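You operate a simulated robot arm through the tools that you are given. There is no shell and no other tool. Be economical: measure what you need, move in short steps, check, and stop when the job is done.

You run a simulated robot arm. Do the job below in one go: nothing can be reset, and whatever is moved stays where it is left.

Task
Water the small planter, then stand it on the riser at MID.
Fine: from the water jug till the soil is dark, jug back; push the riser top down one click; spill none.

It is judged by the outcome, as a careful person would: the job done as asked, and still so three seconds after it is handed in. It fails if anything else is knocked over, pushed out of place, dropped, spilled or broken.

Robot
A 6-joint arm with a two-finger parallel gripper, fixed in place. Base frame: the origin is at the foot of the arm, x ahead of it, y to its left, z up; the work surface is at about z = 40. Readings come in cm, rad, newtons and seconds.
With the tool pointing down near the work surface it reaches from about 30 to 70 cm from the base axis. Its first joint turns from -2.897 to 2.897 rad. Payload 4.1 kg.
The TCP is the grasp point between the finger pads, 2.3 cm short of the fingertips. In the tool frame z runs along the fingers and y along their closing line. Largest opening 9.4 cm; finger width 3.8, thickness 1; the body of the gripper, 5.4 by 9.6 cm, starts 3.9 cm behind the TCP.
Orientation is told as [roll, pitch, yaw] about the base's x, y, z axes, in that order, counted from this pose: with the fingers straight down and closing along the base's y, the tool's x points along the base's -x, its y along +y and its z along -z.

Tools
- The arm moves only by the tool jog_arm. Its argument "motion" is text: rows parted by semicolons, each of 7 numbers parted by spaces: the shift along the base's x, y, z in cm, then the turn, a rotation vector about the base's x, y, z in rad, then the opening, from 0 (shut) to 1 (fully open). In form: tx ty tz wx wy wz fingers; .... A call has 1 to 20 rows; each row shifts and turns the commanded pose from where the row before left it. Rows are played at 5 a second. More than 5 cm and 0.15 rad between two rows, or a gripper value outside its range, and nothing of the call is played. Where a pose cannot be reached the arm comes as near as it can. A force on the tool above 40 N (or 10 N above the force at the start of the call, whichever is more), or a blocked arm, ends the call early, and 0.2 s more pass. The fingers move at their own pace (about 4.5 cm/s each) and stop on an object; they squeeze with about 22 N. The grip force told is the motor's: it shows also when the fingers shut on nothing. Time passes only in rows, and 0.2 s behind the last, so rows that do not move let the fingers close. The reply holds the time, the measured pose of the TCP, the force on the tool along the base axes, the opening and the grip force, in the units named above and with some noise.
- Cameras (640 x 400 px; columns grow to the right, rows downward): "scene" is fixed at [4.98, 65.1, 109.67]; the picture's right is [-0.54, -0.84, 0.00], its down [-0.53, 0.34, -0.78] and it looks along [0.66, -0.42, -0.62] (base axes); focal length 289 px, centre (320, 200). "wrist" rides on the gripper at [8.6, 1.6, -7.5] in the tool frame; the picture's right is [-0.18, 0.98, 0.00], its down [-0.58, -0.11, -0.81] and it looks along [-0.79, -0.15, 0.59] (tool axes); focal length 243 px, centre (320, 200). There is no depth. A picture from a camera that has moved, and an enlarged one, comes with that camera's place and axes in the base frame and with its lens.
- capture(camera): a new picture of that camera. No time passes.
- lift_body(by): slides the trunk up (or, below 0, down) by that many cm; the arm rides with it, the base frame stays. It gives what a move gives, with no picture.
- zoom(camera, box): a new picture of the part [left, top, right, bottom] of that camera's present view, enlarged. No time passes.
- finish_job(): hands the job in; it is judged then, once.

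Go step by step. Nothing tells you positions but the pictures and the camera data: compare them with the known pose of the tool, close in by small moves and look again before you grip or let go. The budget is 120 turns and 84 pictures, counting those below and the enlarged ones. Unless the task says otherwise, let go and move clear before handing in, and close with one line.

The tools are called after "Call:" by a JSON object that holds its "method" and its "body". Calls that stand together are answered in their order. jog_arm: Moves the arm, as the interface text tells. Its arguments: {"type":"object","properties":{"motion":{"type":"string"}},"required":["motion"]} The other tools are called the same way: lift_body (by) slides the trunk up or down; capture (camera) takes a picture; zoom (camera, box) takes an enlarged picture of a part of a camera's view; finish_job () hands the job in.

At the start:

```text
t: 0.0
position: [36.58, 19.94, 83.81]
orientation: [0.0, 0.0, -0.001]
force: [-1.0, 0.6, 1.0]
width: 9.43
gripper_force: 0.1
trunk travel left (down, up): [-17.5, 41.5]
```

scene: 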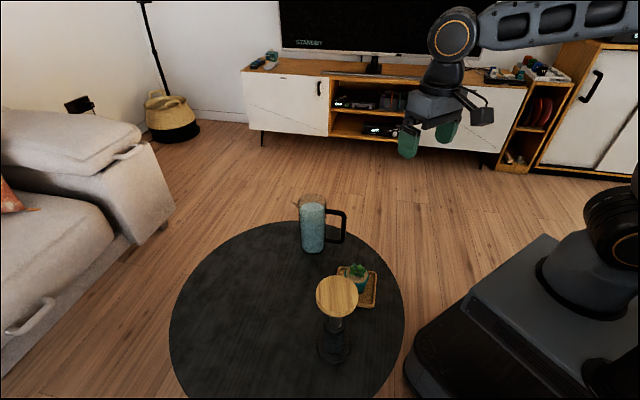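
wrist: 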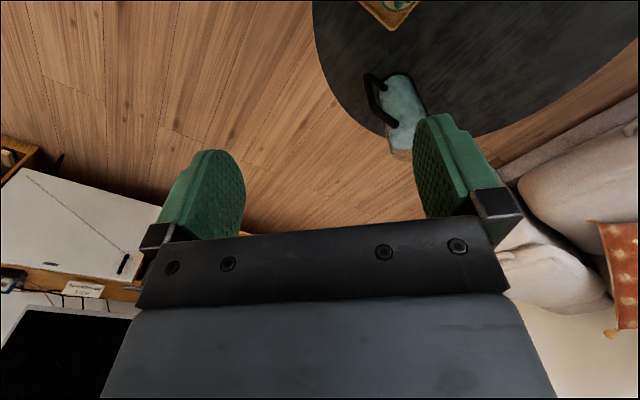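

I see a round dark table with a jug of water, a small planter on a tray/coaster, and a riser with a wooden top. I'll look closer first.

Call:
{"method": "zoom", "body": {"camera": "scene", "box": [270, 180, 410, 267]}}

Call:
{"method": "zoom", "body": {"camera": "scene", "box": [270, 250, 430, 380]}}

```text
4.57 times, centred on (340, 224) of scene
camera zoom: at [4.98, 65.1, 109.67], right [-0.54, -0.84, 0.0], down [-0.53, 0.34, -0.78], along [0.66, -0.42, -0.62], focal length 1321 px, centre (229, 93)
```

zoom: 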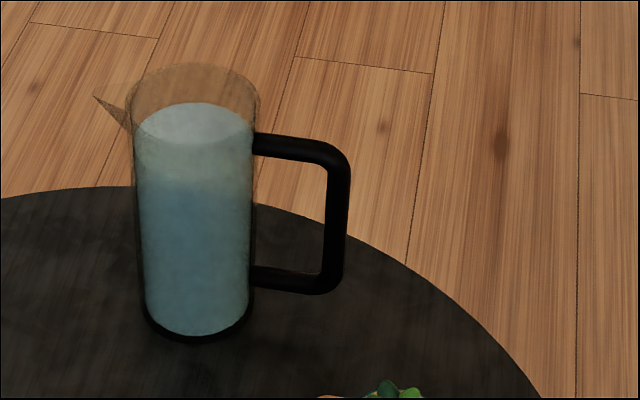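

```text
3.08 times, centred on (350, 315) of scene
camera zoom: at [4.98, 65.1, 109.67], right [-0.54, -0.84, 0.0], down [-0.53, 0.34, -0.78], along [0.66, -0.42, -0.62], focal length 889 px, centre (228, -154)
```

zoom: 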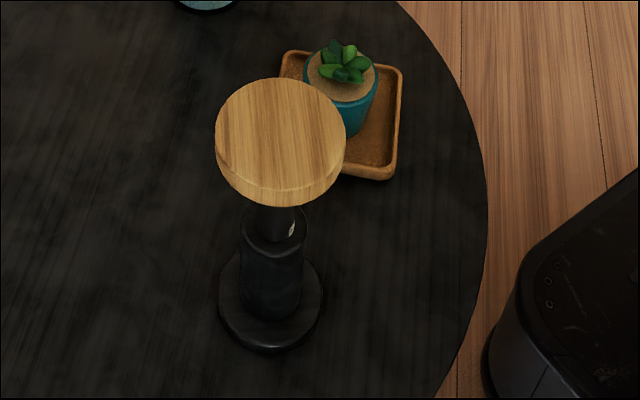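

Jug is near (59, 33.5), the planter near (39, 32) on a tray, and the riser near (30, 45.5) with its top about z 62. I'll measure the jug and handle from the wrist camera's other viewpoint too.

Call:
{"method": "zoom", "body": {"camera": "wrist", "box": [340, 0, 480, 170]}}

Call:
{"method": "zoom", "body": {"camera": "scene", "box": [310, 310, 360, 370]}}

```text
2.35 times, centred on (410, 85) of wrist
camera zoom: at [28.08, 21.48, 91.24], right [0.18, 0.98, 0.0], down [0.58, -0.11, 0.81], along [0.79, -0.15, -0.59], focal length 571 px, centre (108, 471)
```

zoom: 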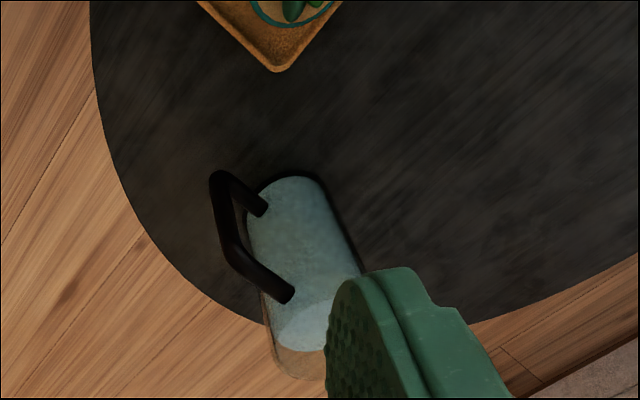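

```text
6.67 times, centred on (335, 340) of scene
camera zoom: at [4.98, 65.1, 109.67], right [-0.54, -0.84, 0.0], down [-0.53, 0.34, -0.78], along [0.66, -0.42, -0.62], focal length 1926 px, centre (220, -733)
```

zoom: 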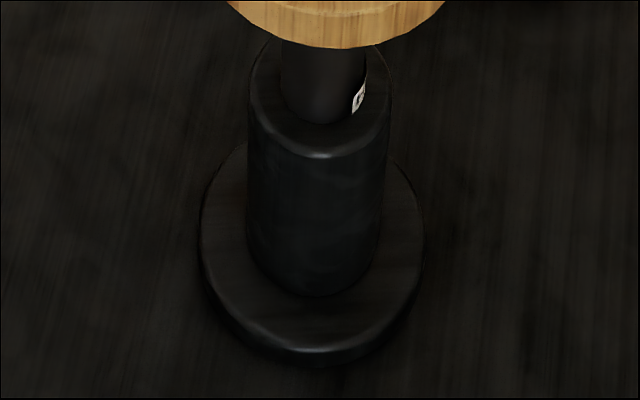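

The handle points at about -130° and the spout at about 50°. I'll grip the jug body from the side, heading -40°, with one finger through the handle loop, so first I pitch the tool to horizontal.

Call:
{"method": "jog_arm", "body": {"motion": "0.5 1.5 0 0 -0.1428 0 1;0.5 1.5 0 0 -0.1428 0 1;0.5 1.5 0 0 -0.1428 0 1;0.5 1.5 0 0 -0.1428 0 1;0.5 1.5 0 0 -0.1428 0 1;0.5 1.5 0 0 -0.1428 0 1;0.5 1.5 0 0 -0.1428 0 1;0.5 1.5 0 0 -0.1428 0 1;0.5 1.5 0 0 -0.1428 0 1;0.5 1.5 0 0 -0.1428 0 1;0.5 1.5 0 0 -0.1428 0 1;0 0 0 0 0 -0.14 1;0 0 0 0 0 -0.14 1;0 0 0 0 0 -0.14 1;0 0 0 0 0 -0.14 1;0 0 0 0 0 -0.138 1"}}

```text
t: 3.4
position: [42.13, 36.37, 83.78]
orientation: [-1.554, -1.569, 0.856]
force: [-0.6, 0.5, 1.3]
width: 9.41
gripper_force: 0.0
trunk travel left (down, up): [-17.5, 41.5]
```

The arm took the horizontal pose. I'll check how it stands.

Call:
{"method": "capture", "body": {"camera": "scene"}}

Call:
{"method": "capture", "body": {"camera": "wrist"}}

```text
77 pictures are left
```

scene: 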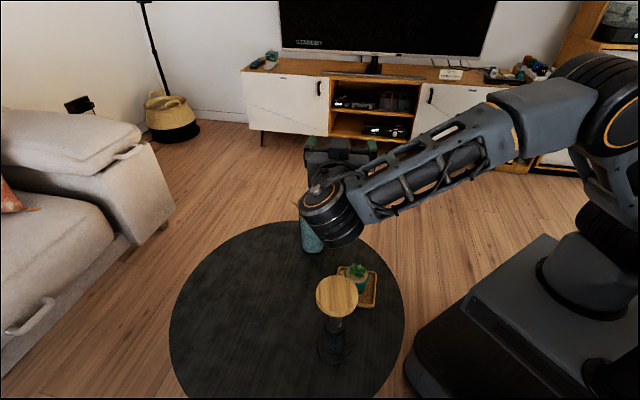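

```text
76 pictures are left
camera wrist: at [37.6, 42.39, 75.16], right [0.63, 0.75, 0.18], down [-0.69, 0.44, 0.58], along [0.36, -0.49, 0.79], focal length 243 px, centre (320, 200)
```

wrist: 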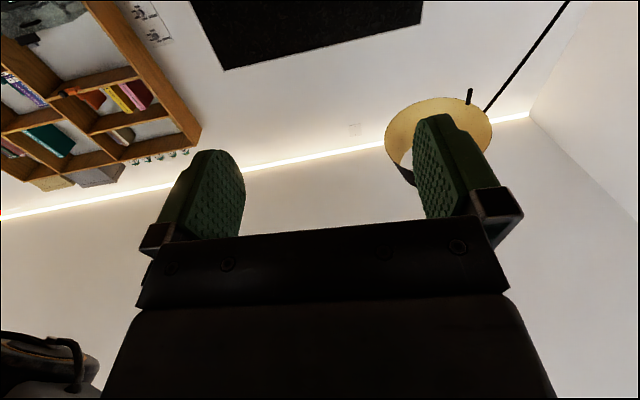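

Good pose. I'll move above the pre-grasp point, then check the forearm's clearance over the planter and riser.

Call:
{"method": "jog_arm", "body": {"motion": "2.2 0 -2 0 0 0 1;2.2 0 -2 0 0 0 1;2.2 0 -2 0 0 0 1;2.2 0 -2 0 0 0 1;2.1 0 -2 0 0 0 1;2.1 0 -2 0 0 0 1;0 0 -2 0 0 0 1"}}

Call:
{"method": "capture", "body": {"camera": "scene"}}

```text
t: 5.0
position: [55.14, 36.49, 69.65]
orientation: [-1.611, -1.571, 0.911]
force: [-0.4, -0.1, 0.6]
width: 9.38
gripper_force: 0.1
trunk travel left (down, up): [-17.5, 41.5]
```

```text
75 pictures are left
```

scene: 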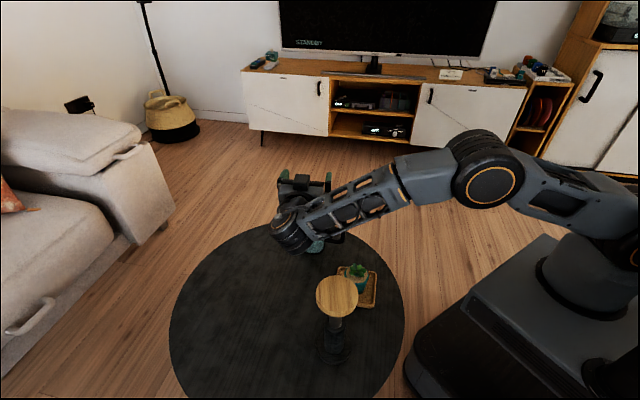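

The forearm would run low beside the planter, so I'll raise the trunk and bring the arm down more steeply.

Call:
{"method": "lift_body", "body": {"by": 10}}

Call:
{"method": "jog_arm", "body": {"motion": "0 0 -2.5 0 0 0 1;0 0 -2.5 0 0 0 1;0 0 -2.5 0 0 0 1;0 0 -2.5 0 0 0 1;0 0 -2.5 0 0 0 1;0 0 -2.5 0 0 0 1"}}

Call:
{"method": "capture", "body": {"camera": "scene"}}

```text
t: 6.3
position: [55.16, 36.46, 79.68]
orientation: [-1.3, -1.57, 0.603]
force: [0.0, 0.4, 0.5]
width: 9.41
gripper_force: 0.1
trunk travel left (down, up): [-27.5, 31.5]
```

```text
t: 7.7
position: [55.09, 36.33, 64.65]
orientation: [1.366, -1.571, -2.062]
force: [-0.6, 0.1, 0.4]
width: 9.41
gripper_force: 0.0
trunk travel left (down, up): [-27.5, 31.5]
```

```text
74 pictures are left
```

scene: 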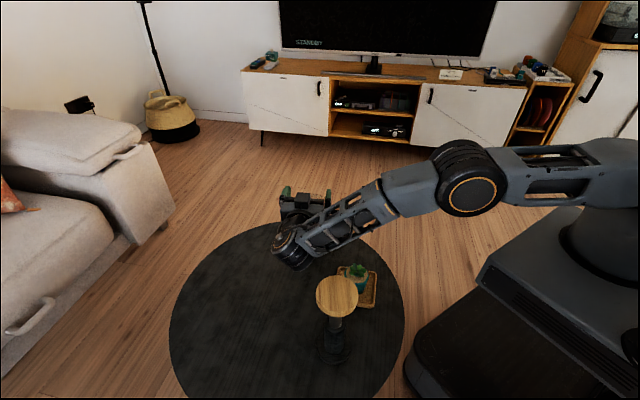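

Clear so far. I'll raise the trunk a bit more and come down beside the jug, then look.

Call:
{"method": "lift_body", "body": {"by": 6}}

Call:
{"method": "jog_arm", "body": {"motion": "-0.6 0.5 -2 0 0 0 1;0 0 -2 0 0 0 1;0 0 -2 0 0 0 1;0 0 -2 0 0 0 1;0 0 -1.2 0 0 0 1"}}

Call:
{"method": "zoom", "body": {"camera": "scene", "box": [240, 160, 420, 300]}}

```text
t: 8.7
position: [55.1, 36.46, 70.57]
orientation: [-1.299, -1.572, 0.6]
force: [0.3, -0.1, 0.0]
width: 9.41
gripper_force: 0.0
trunk travel left (down, up): [-33.5, 25.5]
```

```text
t: 9.9
position: [53.93, 36.11, 61.95]
orientation: [-0.238, -1.571, -0.461]
force: [0.4, 0.4, 0.0]
width: 9.38
gripper_force: 0.0
out of reach, approached as far as the arm can: row 4, 5
trunk travel left (down, up): [-33.5, 25.5]
```

```text
2.86 times, centred on (330, 230) of scene
camera zoom: at [4.98, 65.1, 109.67], right [-0.54, -0.84, 0.0], down [-0.53, 0.34, -0.78], along [0.66, -0.42, -0.62], focal length 825 px, centre (291, 114)
```

zoom: 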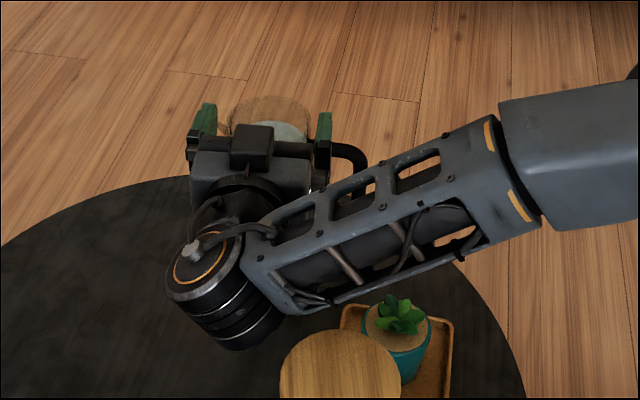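

The arm is at full stretch with the trunk this high; its slope clears the planter well, so I'll descend with the trunk instead.

Call:
{"method": "lift_body", "body": {"by": -3}}

Call:
{"method": "jog_arm", "body": {"motion": "0.5 0 1 0 0 0 1;0.5 0 0 0 0 0 1;0.5 -0.4 0 0 0 0 1"}}

Call:
{"method": "zoom", "body": {"camera": "scene", "box": [240, 160, 420, 300]}}

```text
t: 10.7
position: [53.97, 36.24, 59.0]
orientation: [-1.068, -1.572, 0.37]
force: [-0.5, 0.6, -0.9]
width: 9.37
gripper_force: 0.1
trunk travel left (down, up): [-30.5, 28.5]
```

```text
t: 11.5
position: [55.54, 35.71, 60.07]
orientation: [-1.205, -1.572, 0.506]
force: [-0.6, -0.3, 0.0]
width: 9.37
gripper_force: 0.1
trunk travel left (down, up): [-30.5, 28.5]
```

```text
2.86 times, centred on (330, 230) of scene
camera zoom: at [4.98, 65.1, 109.67], right [-0.54, -0.84, 0.0], down [-0.53, 0.34, -0.78], along [0.66, -0.42, -0.62], focal length 825 px, centre (291, 114)
```

zoom: 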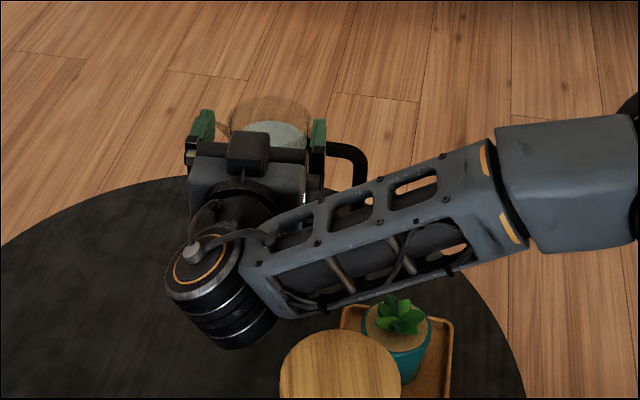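

The fingers straddle the jug with the right one in front of the handle. I'll lower the trunk in steps, watching the force and the gap to the riser.

Call:
{"method": "jog_arm", "body": {"motion": "0.4 -0.2 0 0 0 0 1;0.1 0 0 0 0 0 1"}}

Call:
{"method": "lift_body", "body": {"by": -3.5}}

Call:
{"method": "zoom", "body": {"camera": "scene", "box": [240, 180, 420, 320]}}

```text
t: 12.1
position: [55.9, 35.49, 60.14]
orientation: [-1.089, -1.571, 0.391]
force: [0.7, -0.3, 0.0]
width: 9.38
gripper_force: 0.0
trunk travel left (down, up): [-30.5, 28.5]
```

```text
t: 12.9
position: [55.92, 35.44, 56.67]
orientation: [-1.137, -1.571, 0.438]
force: [-0.9, 0.7, 0.1]
width: 9.4
gripper_force: 0.0
trunk travel left (down, up): [-27.0, 32.0]
```

```text
2.86 times, centred on (330, 250) of scene
camera zoom: at [4.98, 65.1, 109.67], right [-0.54, -0.84, 0.0], down [-0.53, 0.34, -0.78], along [0.66, -0.42, -0.62], focal length 825 px, centre (291, 57)
```

zoom: 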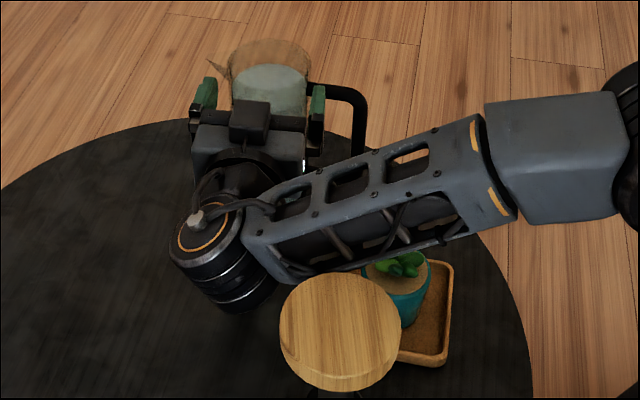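

The forearm is passing near the riser top; I'll go down in smaller steps and check.

Call:
{"method": "lift_body", "body": {"by": -2}}

Call:
{"method": "zoom", "body": {"camera": "scene", "box": [290, 220, 390, 300]}}

```text
t: 13.5
position: [55.96, 35.45, 54.57]
orientation: [-1.149, -1.571, 0.454]
force: [-0.1, -0.8, -0.4]
width: 9.41
gripper_force: 0.1
trunk travel left (down, up): [-25.0, 34.0]
```

```text
5.00 times, centred on (340, 260) of scene
camera zoom: at [4.98, 65.1, 109.67], right [-0.54, -0.84, 0.0], down [-0.53, 0.34, -0.78], along [0.66, -0.42, -0.62], focal length 1444 px, centre (220, -100)
```

zoom: 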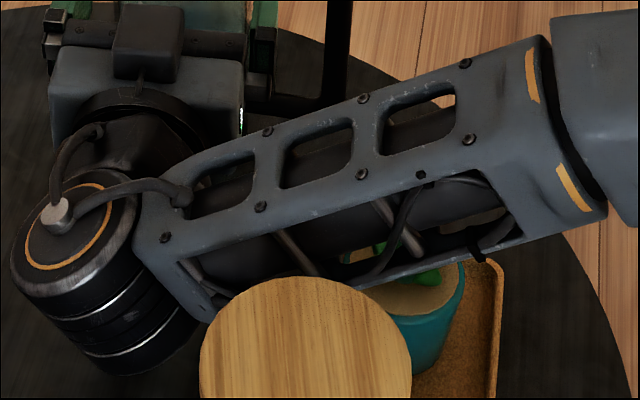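

Lateral gap to the riser top is only about a centimetre, so I'll tilt the tool down a little about the TCP. That raises the wrist and forearm while the fingers finish descending.

Call:
{"method": "jog_arm", "body": {"motion": "0 0 0 0.08 0.096 0 1;0 0 0 0.08 0.096 0 1;0.15 0 -1 0 0 0 1;0 -0.1 -1 0 0 0 1;0 0 -1 0 0 0 1"}}

Call:
{"method": "zoom", "body": {"camera": "scene", "box": [250, 180, 410, 300]}}

```text
t: 14.7
position: [56.2, 35.35, 51.71]
orientation: [-0.003, -1.321, -0.695]
force: [0.7, 0.3, 0.8]
width: 9.44
gripper_force: 0.1
trunk travel left (down, up): [-25.0, 34.0]
```

```text
3.33 times, centred on (330, 240) of scene
camera zoom: at [4.98, 65.1, 109.67], right [-0.54, -0.84, 0.0], down [-0.53, 0.34, -0.78], along [0.66, -0.42, -0.62], focal length 963 px, centre (287, 67)
```

zoom: 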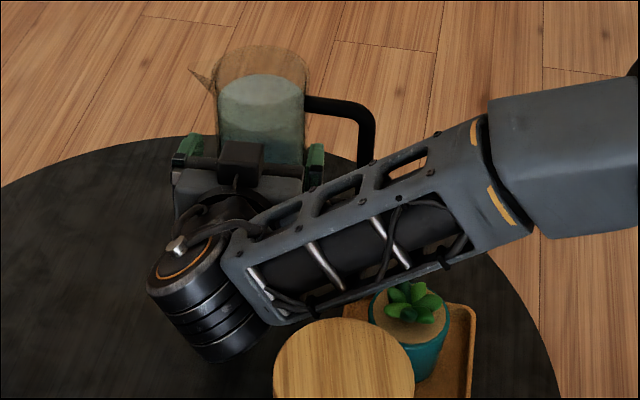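

Aligned and clear. Advancing so the right finger passes through the handle loop, then levelling the tool.

Call:
{"method": "jog_arm", "body": {"motion": "0.38 -0.32 0 0 0 0 1;0.38 -0.32 0 0 0 0 1;0.38 -0.32 0 0 0 0 1;0.38 -0.32 0 0 0 0 1;0.2 -0.17 0 -0.04 -0.048 0 1;0 0 0 -0.04 -0.048 0 1;0 0 0 -0.04 -0.048 0 1"}}

Call:
{"method": "zoom", "body": {"camera": "scene", "box": [250, 180, 410, 300]}}

Call:
{"method": "capture", "body": {"camera": "wrist"}}

```text
t: 16.3
position: [57.33, 33.36, 51.94]
orientation: [-0.018, -1.508, -0.679]
force: [1.9, 0.6, -1.7]
width: 9.4
gripper_force: 0.1
out of reach, approached as far as the arm can: row 6, 7
trunk travel left (down, up): [-25.0, 34.0]
```

```text
3.33 times, centred on (330, 240) of scene
camera zoom: at [4.98, 65.1, 109.67], right [-0.54, -0.84, 0.0], down [-0.53, 0.34, -0.78], along [0.66, -0.42, -0.62], focal length 963 px, centre (287, 67)
```

zoom: 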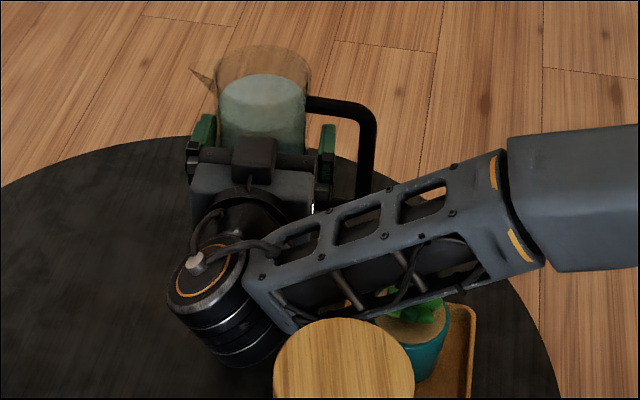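

```text
67 pictures are left
camera wrist: at [52.32, 39.69, 43.74], right [0.64, 0.75, 0.18], down [-0.66, 0.41, 0.63], along [0.4, -0.52, 0.75], focal length 243 px, centre (320, 200)
```

wrist: 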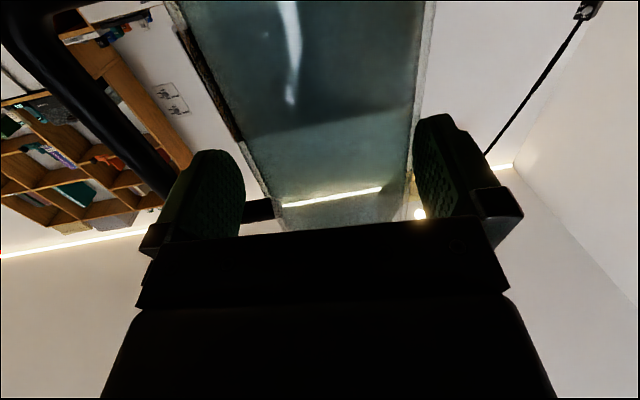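

The finger is in the loop, but the arm is at the limit of its reach and a little right of centre. I'll lower the trunk 2 cm to regain reach and re-centre.

Call:
{"method": "lift_body", "body": {"by": -2}}

Call:
{"method": "jog_arm", "body": {"motion": "0.25 0.3 0.4 0 0 0 1;0.25 0.3 0.4 -0.02 -0.024 0 1;0 0 0.2 -0.02 -0.024 0 1"}}

Call:
{"method": "capture", "body": {"camera": "wrist"}}

```text
t: 16.9
position: [57.39, 33.64, 51.12]
orientation: [0.134, -1.513, -0.831]
force: [-4.4, -0.9, 13.4]
width: 9.42
gripper_force: 0.0
trunk travel left (down, up): [-23.5, 35.5]
stopped: the force on the tool passed its limit (the readings are from after the stop); the commanded pose is now the measured one
```

```text
t: 17.7
position: [57.41, 33.64, 52.15]
orientation: [2.583, -1.564, 3.003]
force: [0.7, -0.3, 0.8]
width: 9.4
gripper_force: 0.1
out of reach, approached as far as the arm can: row 2
trunk travel left (down, up): [-23.5, 35.5]
```

```text
66 pictures are left
camera wrist: at [52.89, 39.61, 43.46], right [0.63, 0.75, 0.19], down [-0.69, 0.43, 0.58], along [0.35, -0.49, 0.79], focal length 243 px, centre (320, 200)
```

wrist: 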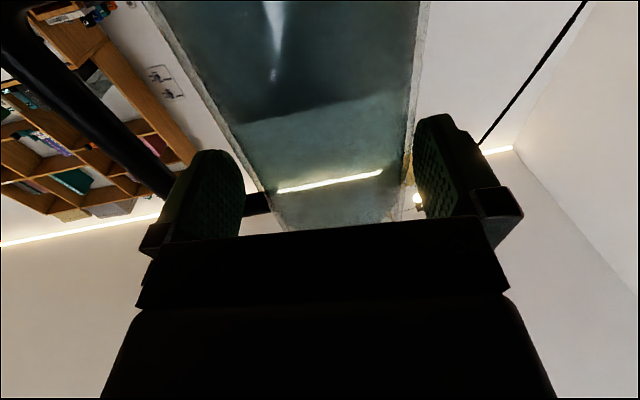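

There was a brief upward force during that step; now it's gone. I'll check that the jug hasn't moved.

Call:
{"method": "zoom", "body": {"camera": "scene", "box": [250, 180, 410, 300]}}

```text
3.33 times, centred on (330, 240) of scene
camera zoom: at [4.98, 65.1, 109.67], right [-0.54, -0.84, 0.0], down [-0.53, 0.34, -0.78], along [0.66, -0.42, -0.62], focal length 963 px, centre (287, 67)
```

zoom: 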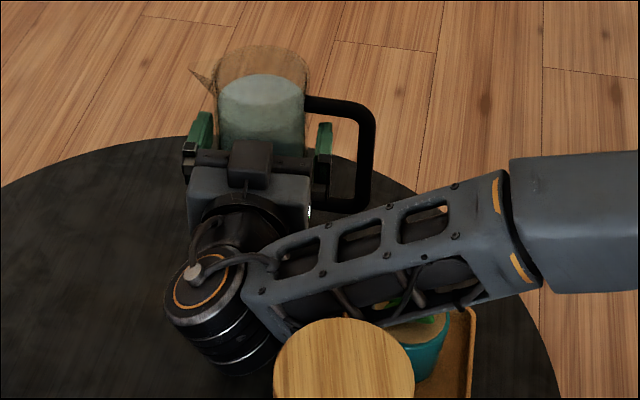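

Jug is unmoved and centred between the fingers. I'll yaw slightly to gain reach and move about 0.8 cm deeper at this height.

Call:
{"method": "jog_arm", "body": {"motion": "0 0 0 0 0 0.06 1;0 0 0 0 0 0.06 1;0 0 0 0 0 0 1"}}

```text
t: 18.5
position: [57.45, 33.67, 52.24]
orientation: [2.611, -1.566, 3.092]
force: [0.2, 0.7, 0.1]
width: 9.39
gripper_force: 0.0
trunk travel left (down, up): [-23.5, 35.5]
```

Call:
{"method": "jog_arm", "body": {"motion": "0.3 0 0 0 0 0 1;0.3 0 0 0 0 0 1;0.1 0 0 0 0 0 1"}}

Call:
{"method": "capture", "body": {"camera": "wrist"}}

```text
t: 19.3
position: [58.35, 33.74, 52.16]
orientation: [2.654, -1.565, 3.049]
force: [-0.2, 0.4, 0.7]
width: 9.39
gripper_force: 0.0
trunk travel left (down, up): [-23.5, 35.5]
```

```text
64 pictures are left
camera wrist: at [53.02, 39.07, 43.45], right [0.54, 0.82, 0.19], down [-0.74, 0.35, 0.58], along [0.41, -0.45, 0.79], focal length 243 px, centre (320, 200)
```

wrist: 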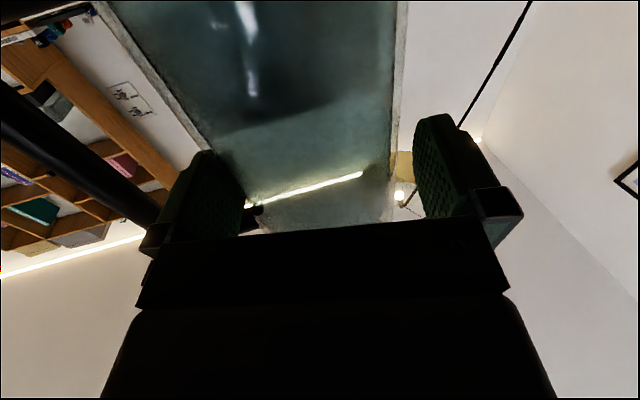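

Slightly left of centre; I'll shift 0.3 cm right, then close.

Call:
{"method": "jog_arm", "body": {"motion": "-0.16 -0.25 0 0 0 0 1;0 0 0 0 0 0 1;0 0 0 0 0 0 0.85;0 0 0 0 0 0 0.75;0 0 0 0 0 0 0.5;0 0 0 0 0 0 0.3;0 0 0 0 0 0 0.3;0 0 0 0 0 0 0.3"}}

Call:
{"method": "zoom", "body": {"camera": "scene", "box": [250, 180, 410, 300]}}

```text
t: 21.1
position: [58.0, 33.38, 52.17]
orientation: [2.642, -1.566, 3.06]
force: [-1.3, -1.1, 0.6]
width: 8.22
gripper_force: 21.8
trunk travel left (down, up): [-23.5, 35.5]
```

```text
3.33 times, centred on (330, 240) of scene
camera zoom: at [4.98, 65.1, 109.67], right [-0.54, -0.84, 0.0], down [-0.53, 0.34, -0.78], along [0.66, -0.42, -0.62], focal length 963 px, centre (287, 67)
```

zoom: 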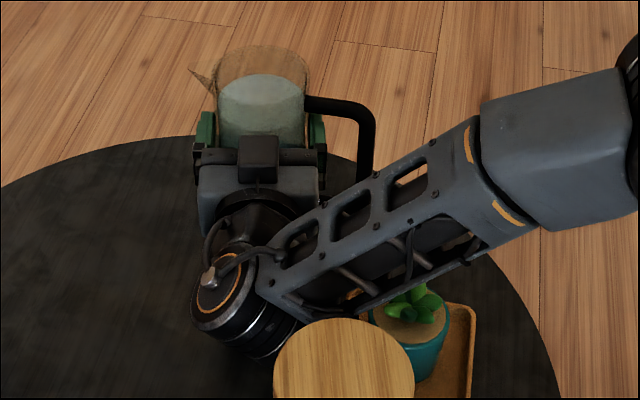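

The grip holds with a width of 8.2 cm and the jug is unmoved. I'll lift it gently with the trunk.

Call:
{"method": "lift_body", "body": {"by": 1}}

Call:
{"method": "lift_body", "body": {"by": 5}}

Call:
{"method": "zoom", "body": {"camera": "scene", "box": [250, 150, 430, 300]}}

```text
t: 21.6
position: [58.09, 33.41, 53.01]
orientation: [3.082, -1.566, 2.623]
force: [-0.8, 0.9, -10.5]
width: 8.18
gripper_force: 22.2
trunk travel left (down, up): [-24.5, 34.5]
```

```text
t: 22.6
position: [58.01, 33.49, 58.11]
orientation: [2.832, -1.569, 2.873]
force: [0.2, -0.5, -10.5]
width: 8.22
gripper_force: 21.7
trunk travel left (down, up): [-29.5, 29.5]
```

```text
2.67 times, centred on (340, 225) of scene
camera zoom: at [4.98, 65.1, 109.67], right [-0.54, -0.84, 0.0], down [-0.53, 0.34, -0.78], along [0.66, -0.42, -0.62], focal length 770 px, centre (267, 133)
```

zoom: 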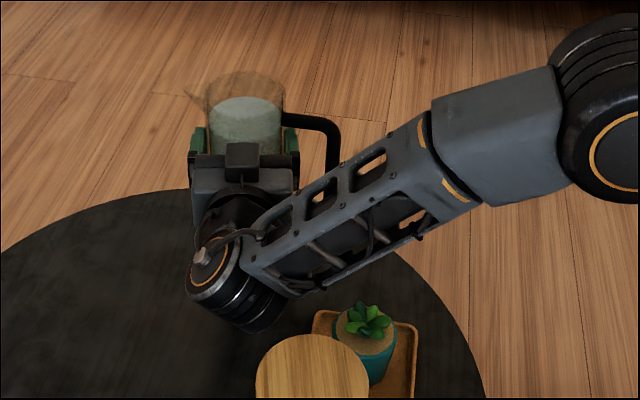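

The grip is solid; jug plus water weighs about 1.07 kg. I'll lift more, then swing the jug level round to the right of the planter so the spout points at it.

Call:
{"method": "lift_body", "body": {"by": 8}}

Call:
{"method": "jog_arm", "body": {"motion": "-0.9 -0.7 0 0 0 0.12 0.3;-0.9 -0.7 0 0 0 0.12 0.3;-0.9 -0.7 0 0 0 0.12 0.3;-0.9 -0.7 0 0 0 0.12 0.3;-0.9 -0.7 0 0 0 0.12 0.3;-0.9 -0.7 0 0 0 0.12 0.3"}}

Call:
{"method": "capture", "body": {"camera": "scene"}}

```text
t: 23.7
position: [58.04, 33.46, 66.12]
orientation: [2.842, -1.569, 2.864]
force: [-0.6, 0.2, -9.8]
width: 8.21
gripper_force: 22.7
trunk travel left (down, up): [-37.5, 21.5]
```

```text
t: 25.1
position: [53.69, 30.86, 66.46]
orientation: [-1.694, -1.557, 1.833]
force: [0.4, 0.4, -10.0]
width: 8.85
gripper_force: 22.0
out of reach, approached as far as the arm can: row 6
trunk travel left (down, up): [-37.5, 21.5]
```

```text
61 pictures are left
```

scene: 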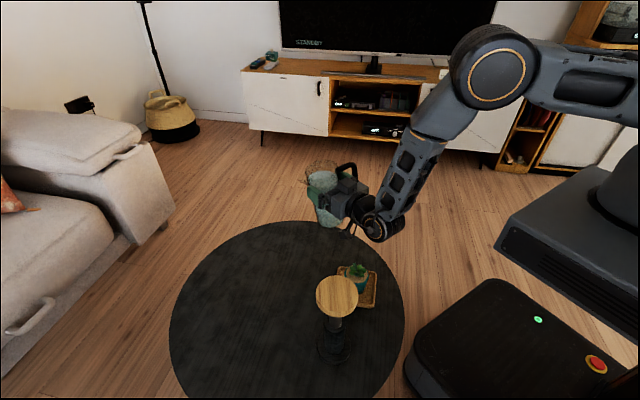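

The width grew to 8.85, so something shifted in the grip. Looking closely.

Call:
{"method": "zoom", "body": {"camera": "scene", "box": [280, 130, 420, 260]}}

Call:
{"method": "capture", "body": {"camera": "wrist"}}

```text
3.08 times, centred on (350, 195) of scene
camera zoom: at [4.98, 65.1, 109.67], right [-0.54, -0.84, 0.0], down [-0.53, 0.34, -0.78], along [0.66, -0.42, -0.62], focal length 889 px, centre (228, 215)
```

zoom: 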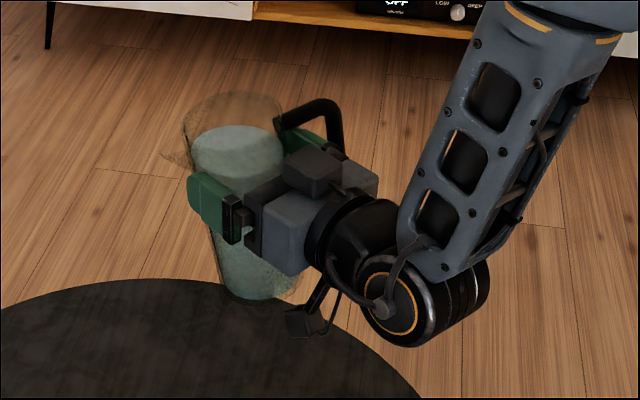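

```text
59 pictures are left
camera wrist: at [46.2, 31.33, 57.7], right [-0.14, 0.98, 0.17], down [-0.79, -0.21, 0.58], along [0.6, -0.06, 0.8], focal length 243 px, centre (320, 200)
```

wrist: 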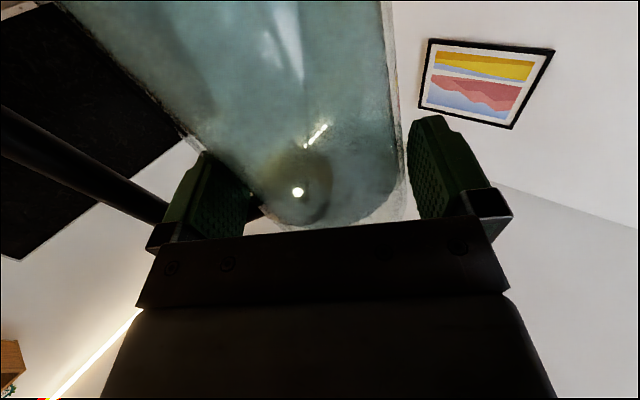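

The jug has tilted about 8° within the pads, spout side down, still well short of spilling. I'll hold still and see whether it is stable.

Call:
{"method": "jog_arm", "body": {"motion": "0 0 0 0 0 0 0.3;0 0 0 0 0 0 0.3;0 0 0 0 0 0 0.3;0 0 0 0 0 0 0.3"}}

Call:
{"method": "zoom", "body": {"camera": "scene", "box": [280, 130, 420, 260]}}

```text
t: 26.1
position: [53.83, 30.88, 66.46]
orientation: [-1.757, -1.559, 1.89]
force: [0.0, 0.2, -10.1]
width: 8.84
gripper_force: 21.6
trunk travel left (down, up): [-37.5, 21.5]
```

```text
3.08 times, centred on (350, 195) of scene
camera zoom: at [4.98, 65.1, 109.67], right [-0.54, -0.84, 0.0], down [-0.53, 0.34, -0.78], along [0.66, -0.42, -0.62], focal length 889 px, centre (228, 215)
```

zoom: 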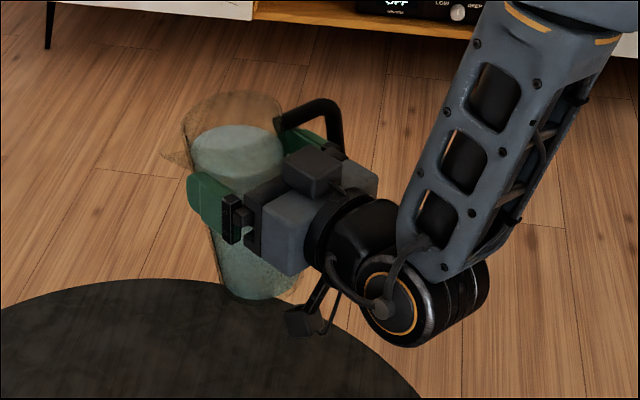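

It is stable. I'll lower the trunk to get back into comfortable reach, and continue the swing more slowly.

Call:
{"method": "lift_body", "body": {"by": -5}}

Call:
{"method": "jog_arm", "body": {"motion": "0 0 0.5 0 0 0 0.2;-0.2 -0.2 0.7 0 0 0.03 0.2;-0.4 -0.3 0.7 0 0 0.05 0.2;-0.4 -0.3 0.5 0 0 0.06 0.2;-0.4 -0.3 0.4 0 0 0.06 0.2;-0.4 -0.3 0 0 0 0.06 0.2;-0.4 -0.3 0 0 0 0.04 0.2;-0.2 -0.1 0 0 0 0.03 0.2"}}

Call:
{"method": "capture", "body": {"camera": "scene"}}

```text
t: 27.1
position: [53.64, 30.89, 61.58]
orientation: [-1.776, -1.559, 1.911]
force: [0.0, -0.3, -10.7]
width: 8.82
gripper_force: 22.1
trunk travel left (down, up): [-32.5, 26.5]
```

```text
t: 28.9
position: [54.48, 35.25, 65.66]
orientation: [-1.562, -1.522, 1.97]
force: [0.7, 1.1, -11.0]
width: 8.82
gripper_force: 21.9
out of reach, approached as far as the arm can: row 3, 4, 5, 6, 7
trunk travel left (down, up): [-32.5, 26.5]
```

```text
57 pictures are left
```

scene: 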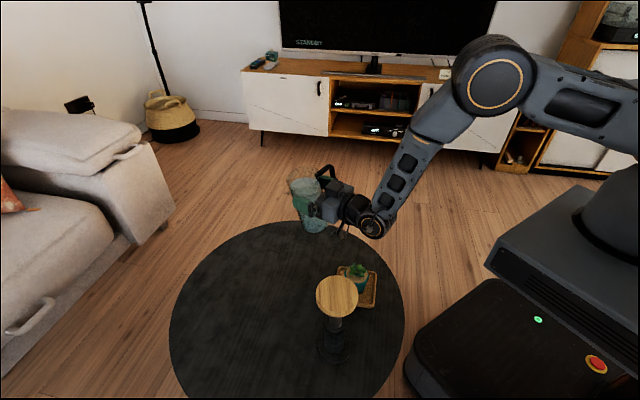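

A wrist limit blocks swinging the heading outward. I'll stay on the reachable side and pour from the base side of the planter, with heading around -30° and the spout pointing at about 50°. First I'll lift higher, then turn back gently.

Call:
{"method": "lift_body", "body": {"by": 6}}

Call:
{"method": "jog_arm", "body": {"motion": "0 0 0 0 0 -0.04 0.2;0 0 0 0 0 -0.06 0.2;0 0 0 0 0 -0.06 0.2;0 0 0 0 0 -0.06 0.2;0 0 0 0 0 -0.04 0.2;0 0 0 0 0 0 0.2"}}

Call:
{"method": "zoom", "body": {"camera": "scene", "box": [260, 100, 440, 310]}}

```text
t: 29.9
position: [54.51, 35.22, 71.69]
orientation: [-1.555, -1.522, 1.964]
force: [0.5, 0.6, -10.1]
width: 8.85
gripper_force: 22.4
trunk travel left (down, up): [-38.5, 20.5]
```

```text
t: 31.2
position: [54.44, 35.27, 71.65]
orientation: [-1.566, -1.522, 1.718]
force: [0.4, 0.0, -10.7]
width: 8.82
gripper_force: 22.0
trunk travel left (down, up): [-38.5, 20.5]
```

```text
1.90 times, centred on (350, 205) of scene
camera zoom: at [4.98, 65.1, 109.67], right [-0.54, -0.84, 0.0], down [-0.53, 0.34, -0.78], along [0.66, -0.42, -0.62], focal length 550 px, centre (263, 190)
```

zoom: 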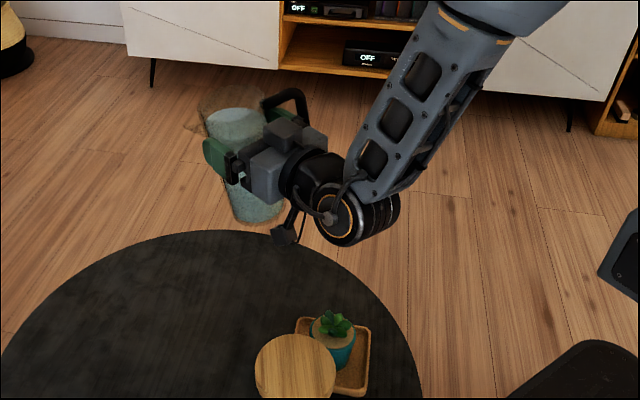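

Commanded pose is back in step. Now I'll translate slowly toward the base side while rolling slightly to bring the jug back upright.

Call:
{"method": "jog_arm", "body": {"motion": "-0.3 -0.3 0 0.02 0.003 -0.01 0.2;-0.6 -0.6 0 0.02 0.003 -0.02 0.2;-0.8 -0.8 0 0.02 0.003 -0.03 0.2;-0.9 -0.9 0 0.02 0.003 -0.03 0.2;-0.9 -0.9 0 0.02 0.003 -0.03 0.2;-0.9 -0.9 0 0.02 0.003 -0.03 0.2;-0.9 -0.9 0 0.02 0 -0.03 0.2;-0.9 -0.9 0 0.02 0 -0.03 0.2;-0.9 -0.9 0 0.02 0 -0.02 0.2;-0.6 -0.6 0 0.01 0 -0.01 0.2;-0.3 -0.3 0 0 0 0 0.2"}}

Call:
{"method": "zoom", "body": {"camera": "scene", "box": [260, 100, 440, 310]}}

```text
t: 33.6
position: [50.14, 33.42, 73.75]
orientation: [1.483, -1.434, -1.577]
force: [0.6, 0.2, -10.5]
width: 8.86
gripper_force: 22.2
out of reach, approached as far as the arm can: row 5, 6, 7, 8, 9, 10, 11
trunk travel left (down, up): [-38.5, 20.5]
```

```text
1.90 times, centred on (350, 205) of scene
camera zoom: at [4.98, 65.1, 109.67], right [-0.54, -0.84, 0.0], down [-0.53, 0.34, -0.78], along [0.66, -0.42, -0.62], focal length 550 px, centre (263, 190)
```

zoom: 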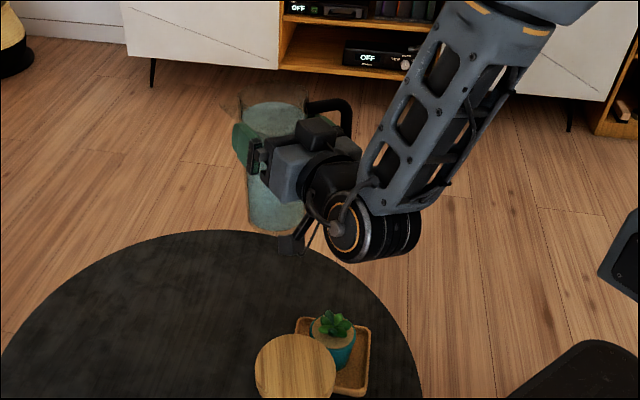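

The pattern fits a wrist-bend limit when the forearm is steep. Lowering the trunk while raising the arm will make the forearm shallower and allow the outward heading.

Call:
{"method": "lift_body", "body": {"by": -8}}

Call:
{"method": "jog_arm", "body": {"motion": "0.3 0 0.5 0 0 0 0.2;0 0 1 0 0 0 0.2;0 0 1.2 0 0 0 0.2;0 0 1.2 0 0 0 0.2;0 0 1.2 0 0 0 0.2;0 0 1.2 0 0 0 0.2;0 0 1 0 0 0 0.2;0 0 0.5 0 0 0 0.2"}}

Call:
{"method": "lift_body", "body": {"by": -8}}

Call:
{"method": "jog_arm", "body": {"motion": "0 0 0.5 0 0 0 0.2;0 0 1 0 0 0 0.2;0 0 1.2 0 0 0 0.2;0 0 1.2 0 0 0 0.2;0 0 1.2 0 0 0 0.2;0 0 1.2 0 0 0 0.2;0 0 1 0 0 0 0.2;0 0 0.5 0 0 0 0.2"}}

Call:
{"method": "capture", "body": {"camera": "scene"}}

```text
t: 34.8
position: [49.94, 33.35, 65.83]
orientation: [1.484, -1.434, -1.577]
force: [0.4, 0.3, -9.5]
width: 8.83
gripper_force: 21.7
trunk travel left (down, up): [-30.5, 28.5]
```

```text
t: 36.6
position: [50.25, 33.35, 73.74]
orientation: [1.479, -1.434, -1.572]
force: [0.6, -0.3, -10.7]
width: 8.83
gripper_force: 21.7
trunk travel left (down, up): [-30.5, 28.5]
```

```text
t: 37.8
position: [50.34, 33.16, 65.67]
orientation: [1.484, -1.435, -1.578]
force: [-0.5, -0.4, -10.5]
width: 8.81
gripper_force: 22.4
trunk travel left (down, up): [-22.5, 36.5]
```

```text
t: 39.6
position: [50.3, 33.42, 73.58]
orientation: [1.479, -1.433, -1.572]
force: [-0.3, 0.3, -10.4]
width: 8.8
gripper_force: 21.8
trunk travel left (down, up): [-22.5, 36.5]
```

```text
54 pictures are left
```

scene: 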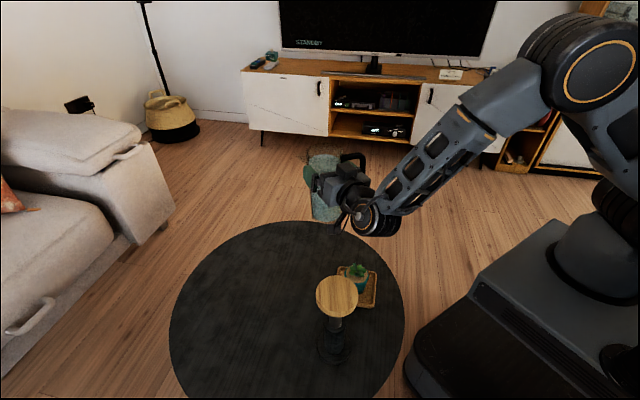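

Working. One more round of that, then begin turning the heading outward.

Call:
{"method": "lift_body", "body": {"by": -9}}

Call:
{"method": "jog_arm", "body": {"motion": "0 0 0.4 0 0 0.02 0.2;0 0 0.8 0 0 0.05 0.2;0 0 1 0 0 0.06 0.2;0 0 1 0 0 0.06 0.2;0 0 1 0 0 0.06 0.2;0 0 1 0 0 0.06 0.2;0 0 0.6 0 0 0.06 0.2;0 0 0 0 0 0.06 0.2;0 0 0 0 0 0.06 0.2;0 0 0 0 0 0.05 0.2;0 0 0 0 0 0.03 0.2;0 0 0 0 0 0.01 0.2"}}

```text
t: 40.8
position: [50.25, 33.36, 64.37]
orientation: [1.484, -1.435, -1.575]
force: [0.1, -0.3, -10.1]
width: 8.84
gripper_force: 22.0
trunk travel left (down, up): [-13.5, 45.5]
```

```text
t: 43.4
position: [48.94, 36.92, 72.94]
orientation: [1.43, -1.443, -0.957]
force: [-0.4, 0.4, -10.3]
width: 8.81
gripper_force: 21.6
out of reach, approached as far as the arm can: row 9, 10, 12
trunk travel left (down, up): [-13.5, 45.5]
```

A forearm-roll limit stops me on this side. I'll get the forearm level (trunk low, hand high) so the hand can swing straight through the forearm line to the better configuration.

Call:
{"method": "jog_arm", "body": {"motion": "0 0 0.5 0 0 -0.02 0.2;0 0 1 0 0 -0.03 0.2;0 0 1.3 0 0 -0.03 0.2;0 0 1.3 0 0 -0.03 0.2;0 0 1.3 0 0 0 0.2;0 0 1.3 0 0 0 0.2;0 0 1.3 0 0 0 0.2;0 0 1 0 0 0 0.2;0 0 0.5 0 0 0 0.2"}}

Call:
{"method": "lift_body", "body": {"by": -12.5}}

Call:
{"method": "jog_arm", "body": {"motion": "0.2 0 0.5 0 0 0 0.2;0.4 0.2 1 0 0 0 0.2;0.5 0.2 1.3 0 0 0 0.2;0.5 0.2 1.3 0 0 0 0.2;0.5 0.2 1.3 0 0 0 0.2;0.5 0.2 1.3 0 0 0 0.2;0.5 0.2 1.3 0 0 0 0.2;0.5 0.2 1.3 0 0 0 0.2;0.5 0.2 1.3 0 0 0 0.2;0.5 0.2 1.3 0 0 0 0.2;0.5 0.2 1.3 0 0 0 0.2;0.5 0.2 1.3 0 0 0 0.2;0 0 1 0 0 0 0.2;0 0 0.5 0 0 0 0.2"}}

Call:
{"method": "capture", "body": {"camera": "scene"}}

```text
t: 45.4
position: [49.07, 37.18, 82.66]
orientation: [1.48, -1.434, -1.105]
force: [-0.1, -0.1, -11.0]
width: 8.81
gripper_force: 22.3
trunk travel left (down, up): [-13.5, 45.5]
```

```text
t: 47.0
position: [49.01, 37.06, 70.0]
orientation: [1.481, -1.436, -1.106]
force: [-0.5, -0.2, -9.8]
width: 8.81
gripper_force: 21.8
trunk travel left (down, up): [-1.0, 58.0]
```

```text
t: 50.0
position: [54.77, 39.16, 85.96]
orientation: [1.482, -1.435, -1.106]
force: [-0.3, 0.4, -9.9]
width: 8.78
gripper_force: 22.0
trunk travel left (down, up): [-1.0, 58.0]
```

```text
53 pictures are left
```

scene: 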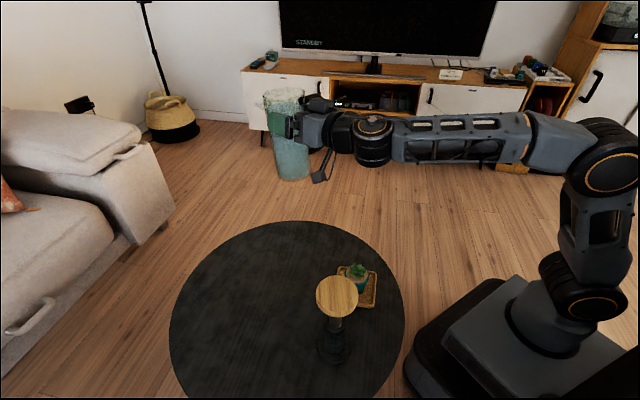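

The forearm is nearly level. I'll raise 4 cm more to align it, then sweep the hand through the forearm line by turning about the wrist.

Call:
{"method": "jog_arm", "body": {"motion": "0 0 0.6 0 0 0 0.2;0 0 1 0 0 0 0.2;0 0 1.2 0 0 0 0.2;0 0 1 0 0 0 0.2;0 0 0.5 0 0 0 0.2;-0.2 0.5 0 0 0 0.03 0.2;-0.45 1.03 0 0 0 0.06 0.2;-0.5 1 0 0 0 0.06 0.2;-0.56 0.97 0 0 0 0.06 0.2;-0.62 0.94 0 0 0 0.06 0.2;-0.67 0.9 0 0 0 0.06 0.2;-0.72 0.86 0 0 0 0.06 0.2;-0.77 0.81 0 0 0 0.06 0.2"}}

Call:
{"method": "capture", "body": {"camera": "scene"}}

```text
t: 52.8
position: [50.66, 45.71, 90.5]
orientation: [1.565, -1.435, -0.782]
force: [0.0, 0.1, -10.1]
width: 8.8
gripper_force: 22.3
out of reach, approached as far as the arm can: row 13
trunk travel left (down, up): [-1.0, 58.0]
```

```text
52 pictures are left
```

scene: 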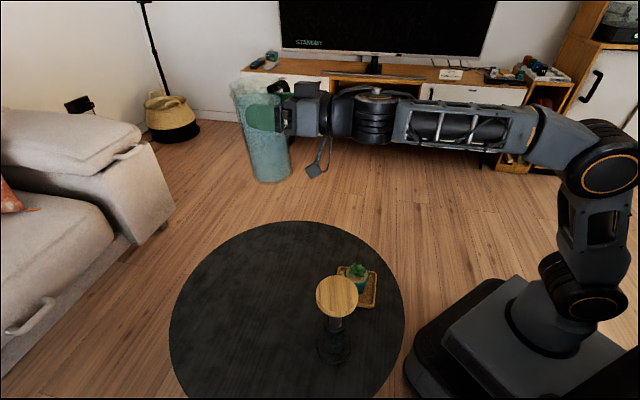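

Nearly through. Continuing the sweep in small steps.

Call:
{"method": "jog_arm", "body": {"motion": "-0.4 0.4 0 0 0 0.03 0.2;-0.8 0.77 0 0 0 0.06 0.2;-0.85 0.73 0 0 0 0.06 0.2;-0.9 0.68 0 0 0 0.06 0.2"}}

```text
t: 53.8
position: [47.81, 48.23, 90.4]
orientation: [1.476, -1.432, -0.439]
force: [0.0, 0.2, -11.2]
width: 8.82
gripper_force: 22.0
trunk travel left (down, up): [-1.0, 58.0]
```

Crossed over. Now I'll move right and down toward the pour position beside the planter.

Call:
{"method": "jog_arm", "body": {"motion": "0 -0.5 0 0 0 0 0.2;0 -1 0 0 0 0 0.2;-0.1 -1.3 -0.4 0 0 0 0.2;-0.1 -1.3 -0.6 0 0 0 0.2;-0.1 -1.3 -0.8 0 0 0 0.2;-0.1 -1.3 -0.8 0 0 0 0.2;-0.1 -1.3 -0.8 0 0 0 0.2;-0.1 -1.3 -0.8 0 0 0 0.2;-0.1 -1.3 -0.8 0 0 0 0.2;-0.1 -1.3 -0.8 0 0 0 0.2;-0.1 -1.3 -0.8 0 0 0 0.2;-0.1 -1.3 -0.8 0 0 0 0.2;-0.1 -1.3 -0.8 0 0 0 0.2;-0.1 -1.3 -0.8 0 0 0 0.2;-0.1 -1.3 -0.8 0 0 0 0.2;-0.1 -1.3 -0.8 0 0 0 0.2;0 -1.3 -0.8 0 0 0 0.2;0 -1.1 -0.8 0 0 0 0.2;0 -0.8 -0.8 0 0 0 0.2;0 -0.3 -0.4 0 0 0 0.2"}}

Call:
{"method": "capture", "body": {"camera": "scene"}}

```text
t: 58.0
position: [46.44, 25.02, 77.17]
orientation: [1.483, -1.432, -0.447]
force: [0.4, 0.0, -11.4]
width: 8.78
gripper_force: 22.2
trunk travel left (down, up): [-1.0, 58.0]
```

```text
51 pictures are left
```

scene: 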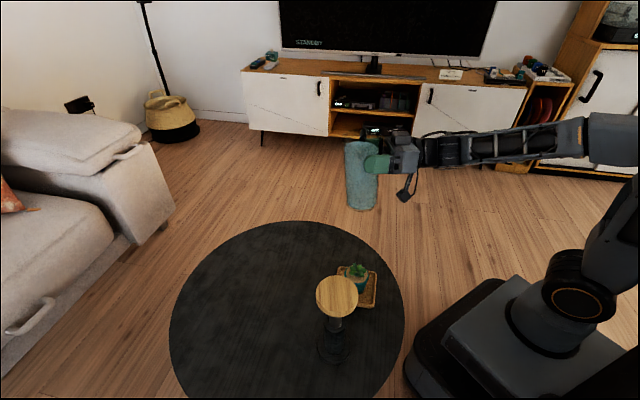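

Excellent. Descending to just above pouring height.

Call:
{"method": "jog_arm", "body": {"motion": "0 0 -0.5 0 0 0 0.2;0 0 -1 0 0 0 0.2;0 0 -1.2 0 0 0 0.2;0 0 -1.2 0 0 0 0.2;0 0 -1.2 0 0 0 0.2;0 0 -1.2 0 0 0 0.2;0 0 -1.2 0 0 0 0.2;0 0 -1.2 0 0 0 0.2;0 0 -1.2 0 0 0 0.2;0 0 -1.2 0 0 0 0.2;0 0 -1.2 0 0 0 0.2;0 0 -1 0 0 0 0.2;0 0 -0.5 0 0 0 0.2"}}

Call:
{"method": "zoom", "body": {"camera": "scene", "box": [300, 180, 460, 310]}}

Call:
{"method": "capture", "body": {"camera": "wrist"}}

```text
t: 60.8
position: [46.32, 24.95, 63.35]
orientation: [1.481, -1.432, -0.444]
force: [-1.3, 0.0, -9.5]
width: 8.78
gripper_force: 22.0
trunk travel left (down, up): [-1.0, 58.0]
```

```text
3.08 times, centred on (380, 245) of scene
camera zoom: at [4.98, 65.1, 109.67], right [-0.54, -0.84, 0.0], down [-0.53, 0.34, -0.78], along [0.66, -0.42, -0.62], focal length 889 px, centre (135, 62)
```

zoom: 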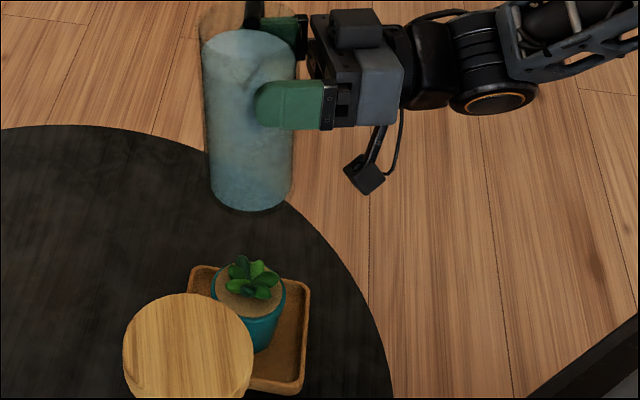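

```text
49 pictures are left
camera wrist: at [40.2, 19.79, 55.06], right [-0.81, 0.49, 0.32], down [-0.25, -0.78, 0.57], along [0.53, 0.39, 0.76], focal length 243 px, centre (320, 200)
```

wrist: 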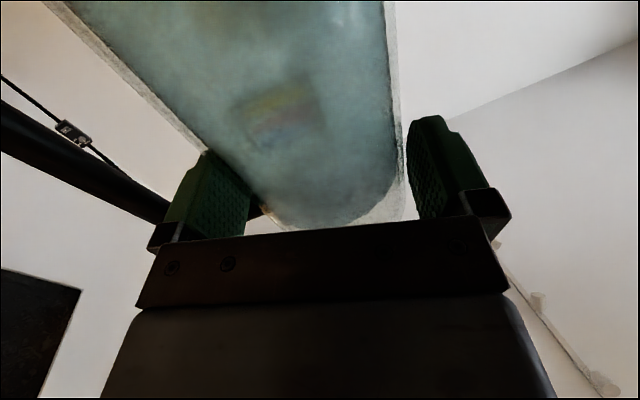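

The jug is beside the planter at about (46.8, 25.7). I'll check the spout direction before lowering.

Call:
{"method": "zoom", "body": {"camera": "scene", "box": [330, 150, 400, 240]}}

```text
4.44 times, centred on (365, 195) of scene
camera zoom: at [4.98, 65.1, 109.67], right [-0.54, -0.84, 0.0], down [-0.53, 0.34, -0.78], along [0.66, -0.42, -0.62], focal length 1284 px, centre (120, 222)
```

zoom: 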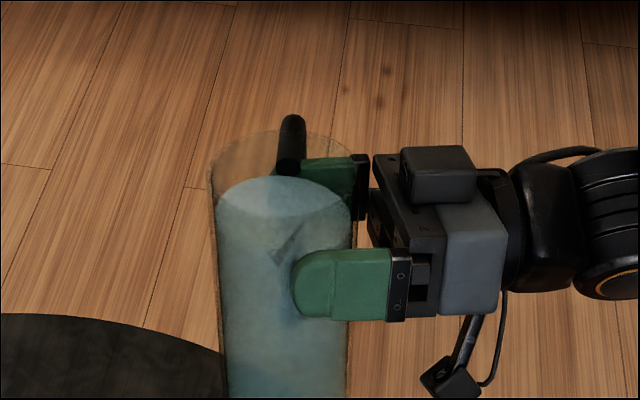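

Call:
{"method": "zoom", "body": {"camera": "scene", "box": [344, 172, 376, 220]}}

```text
8.33 times, centred on (360, 196) of scene
camera zoom: at [4.98, 65.1, 109.67], right [-0.54, -0.84, 0.0], down [-0.53, 0.34, -0.78], along [0.66, -0.42, -0.62], focal length 2408 px, centre (-13, 233)
```

zoom: 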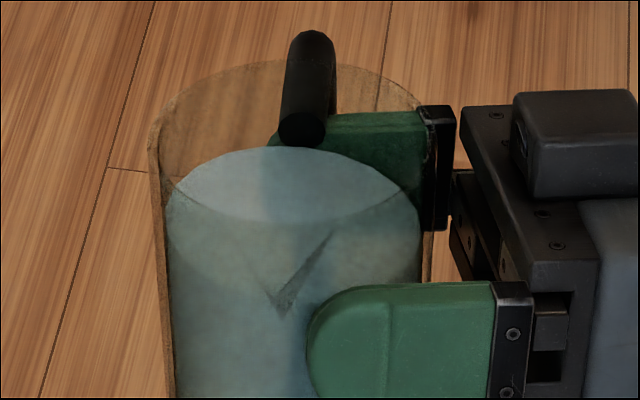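

The spout points at about 138° and its tip is near (42.8, 31.5). The jug axis sits near my fingertips and has settled slightly lower in the grip. I'll shift so the tip falls over the near half of the pot, and lower.

Call:
{"method": "jog_arm", "body": {"motion": "-0.1 -0.3 -0.3 0 0 0 0;-0.2 -0.4 -0.8 0 0 0 0;-0.2 -0.4 -1 0 0 0 0;-0.2 -0.4 -1 0 0 0 0;-0.2 -0.4 -1 0 0 0 0;0 -0.1 -0.8 0 0 0 0;0 0 -0.4 0 0 0 0;0 0 0 0 0 0 0"}}

Call:
{"method": "zoom", "body": {"camera": "scene", "box": [310, 180, 400, 310]}}

```text
t: 62.6
position: [45.51, 23.02, 58.06]
orientation: [1.48, -1.433, -0.446]
force: [-0.1, -0.2, -10.7]
width: 8.78
gripper_force: 21.8
trunk travel left (down, up): [-1.0, 58.0]
```

```text
3.08 times, centred on (355, 245) of scene
camera zoom: at [4.98, 65.1, 109.67], right [-0.54, -0.84, 0.0], down [-0.53, 0.34, -0.78], along [0.66, -0.42, -0.62], focal length 889 px, centre (212, 62)
```

zoom: 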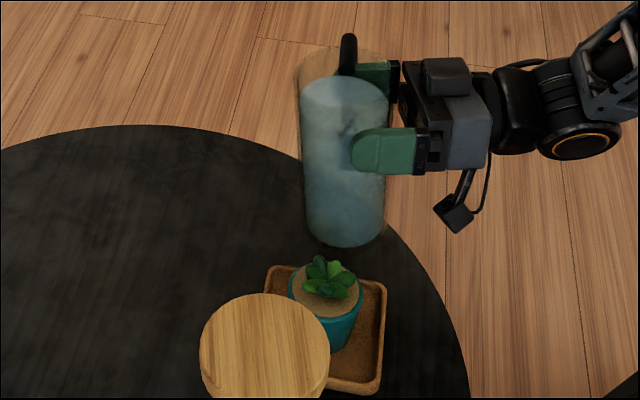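

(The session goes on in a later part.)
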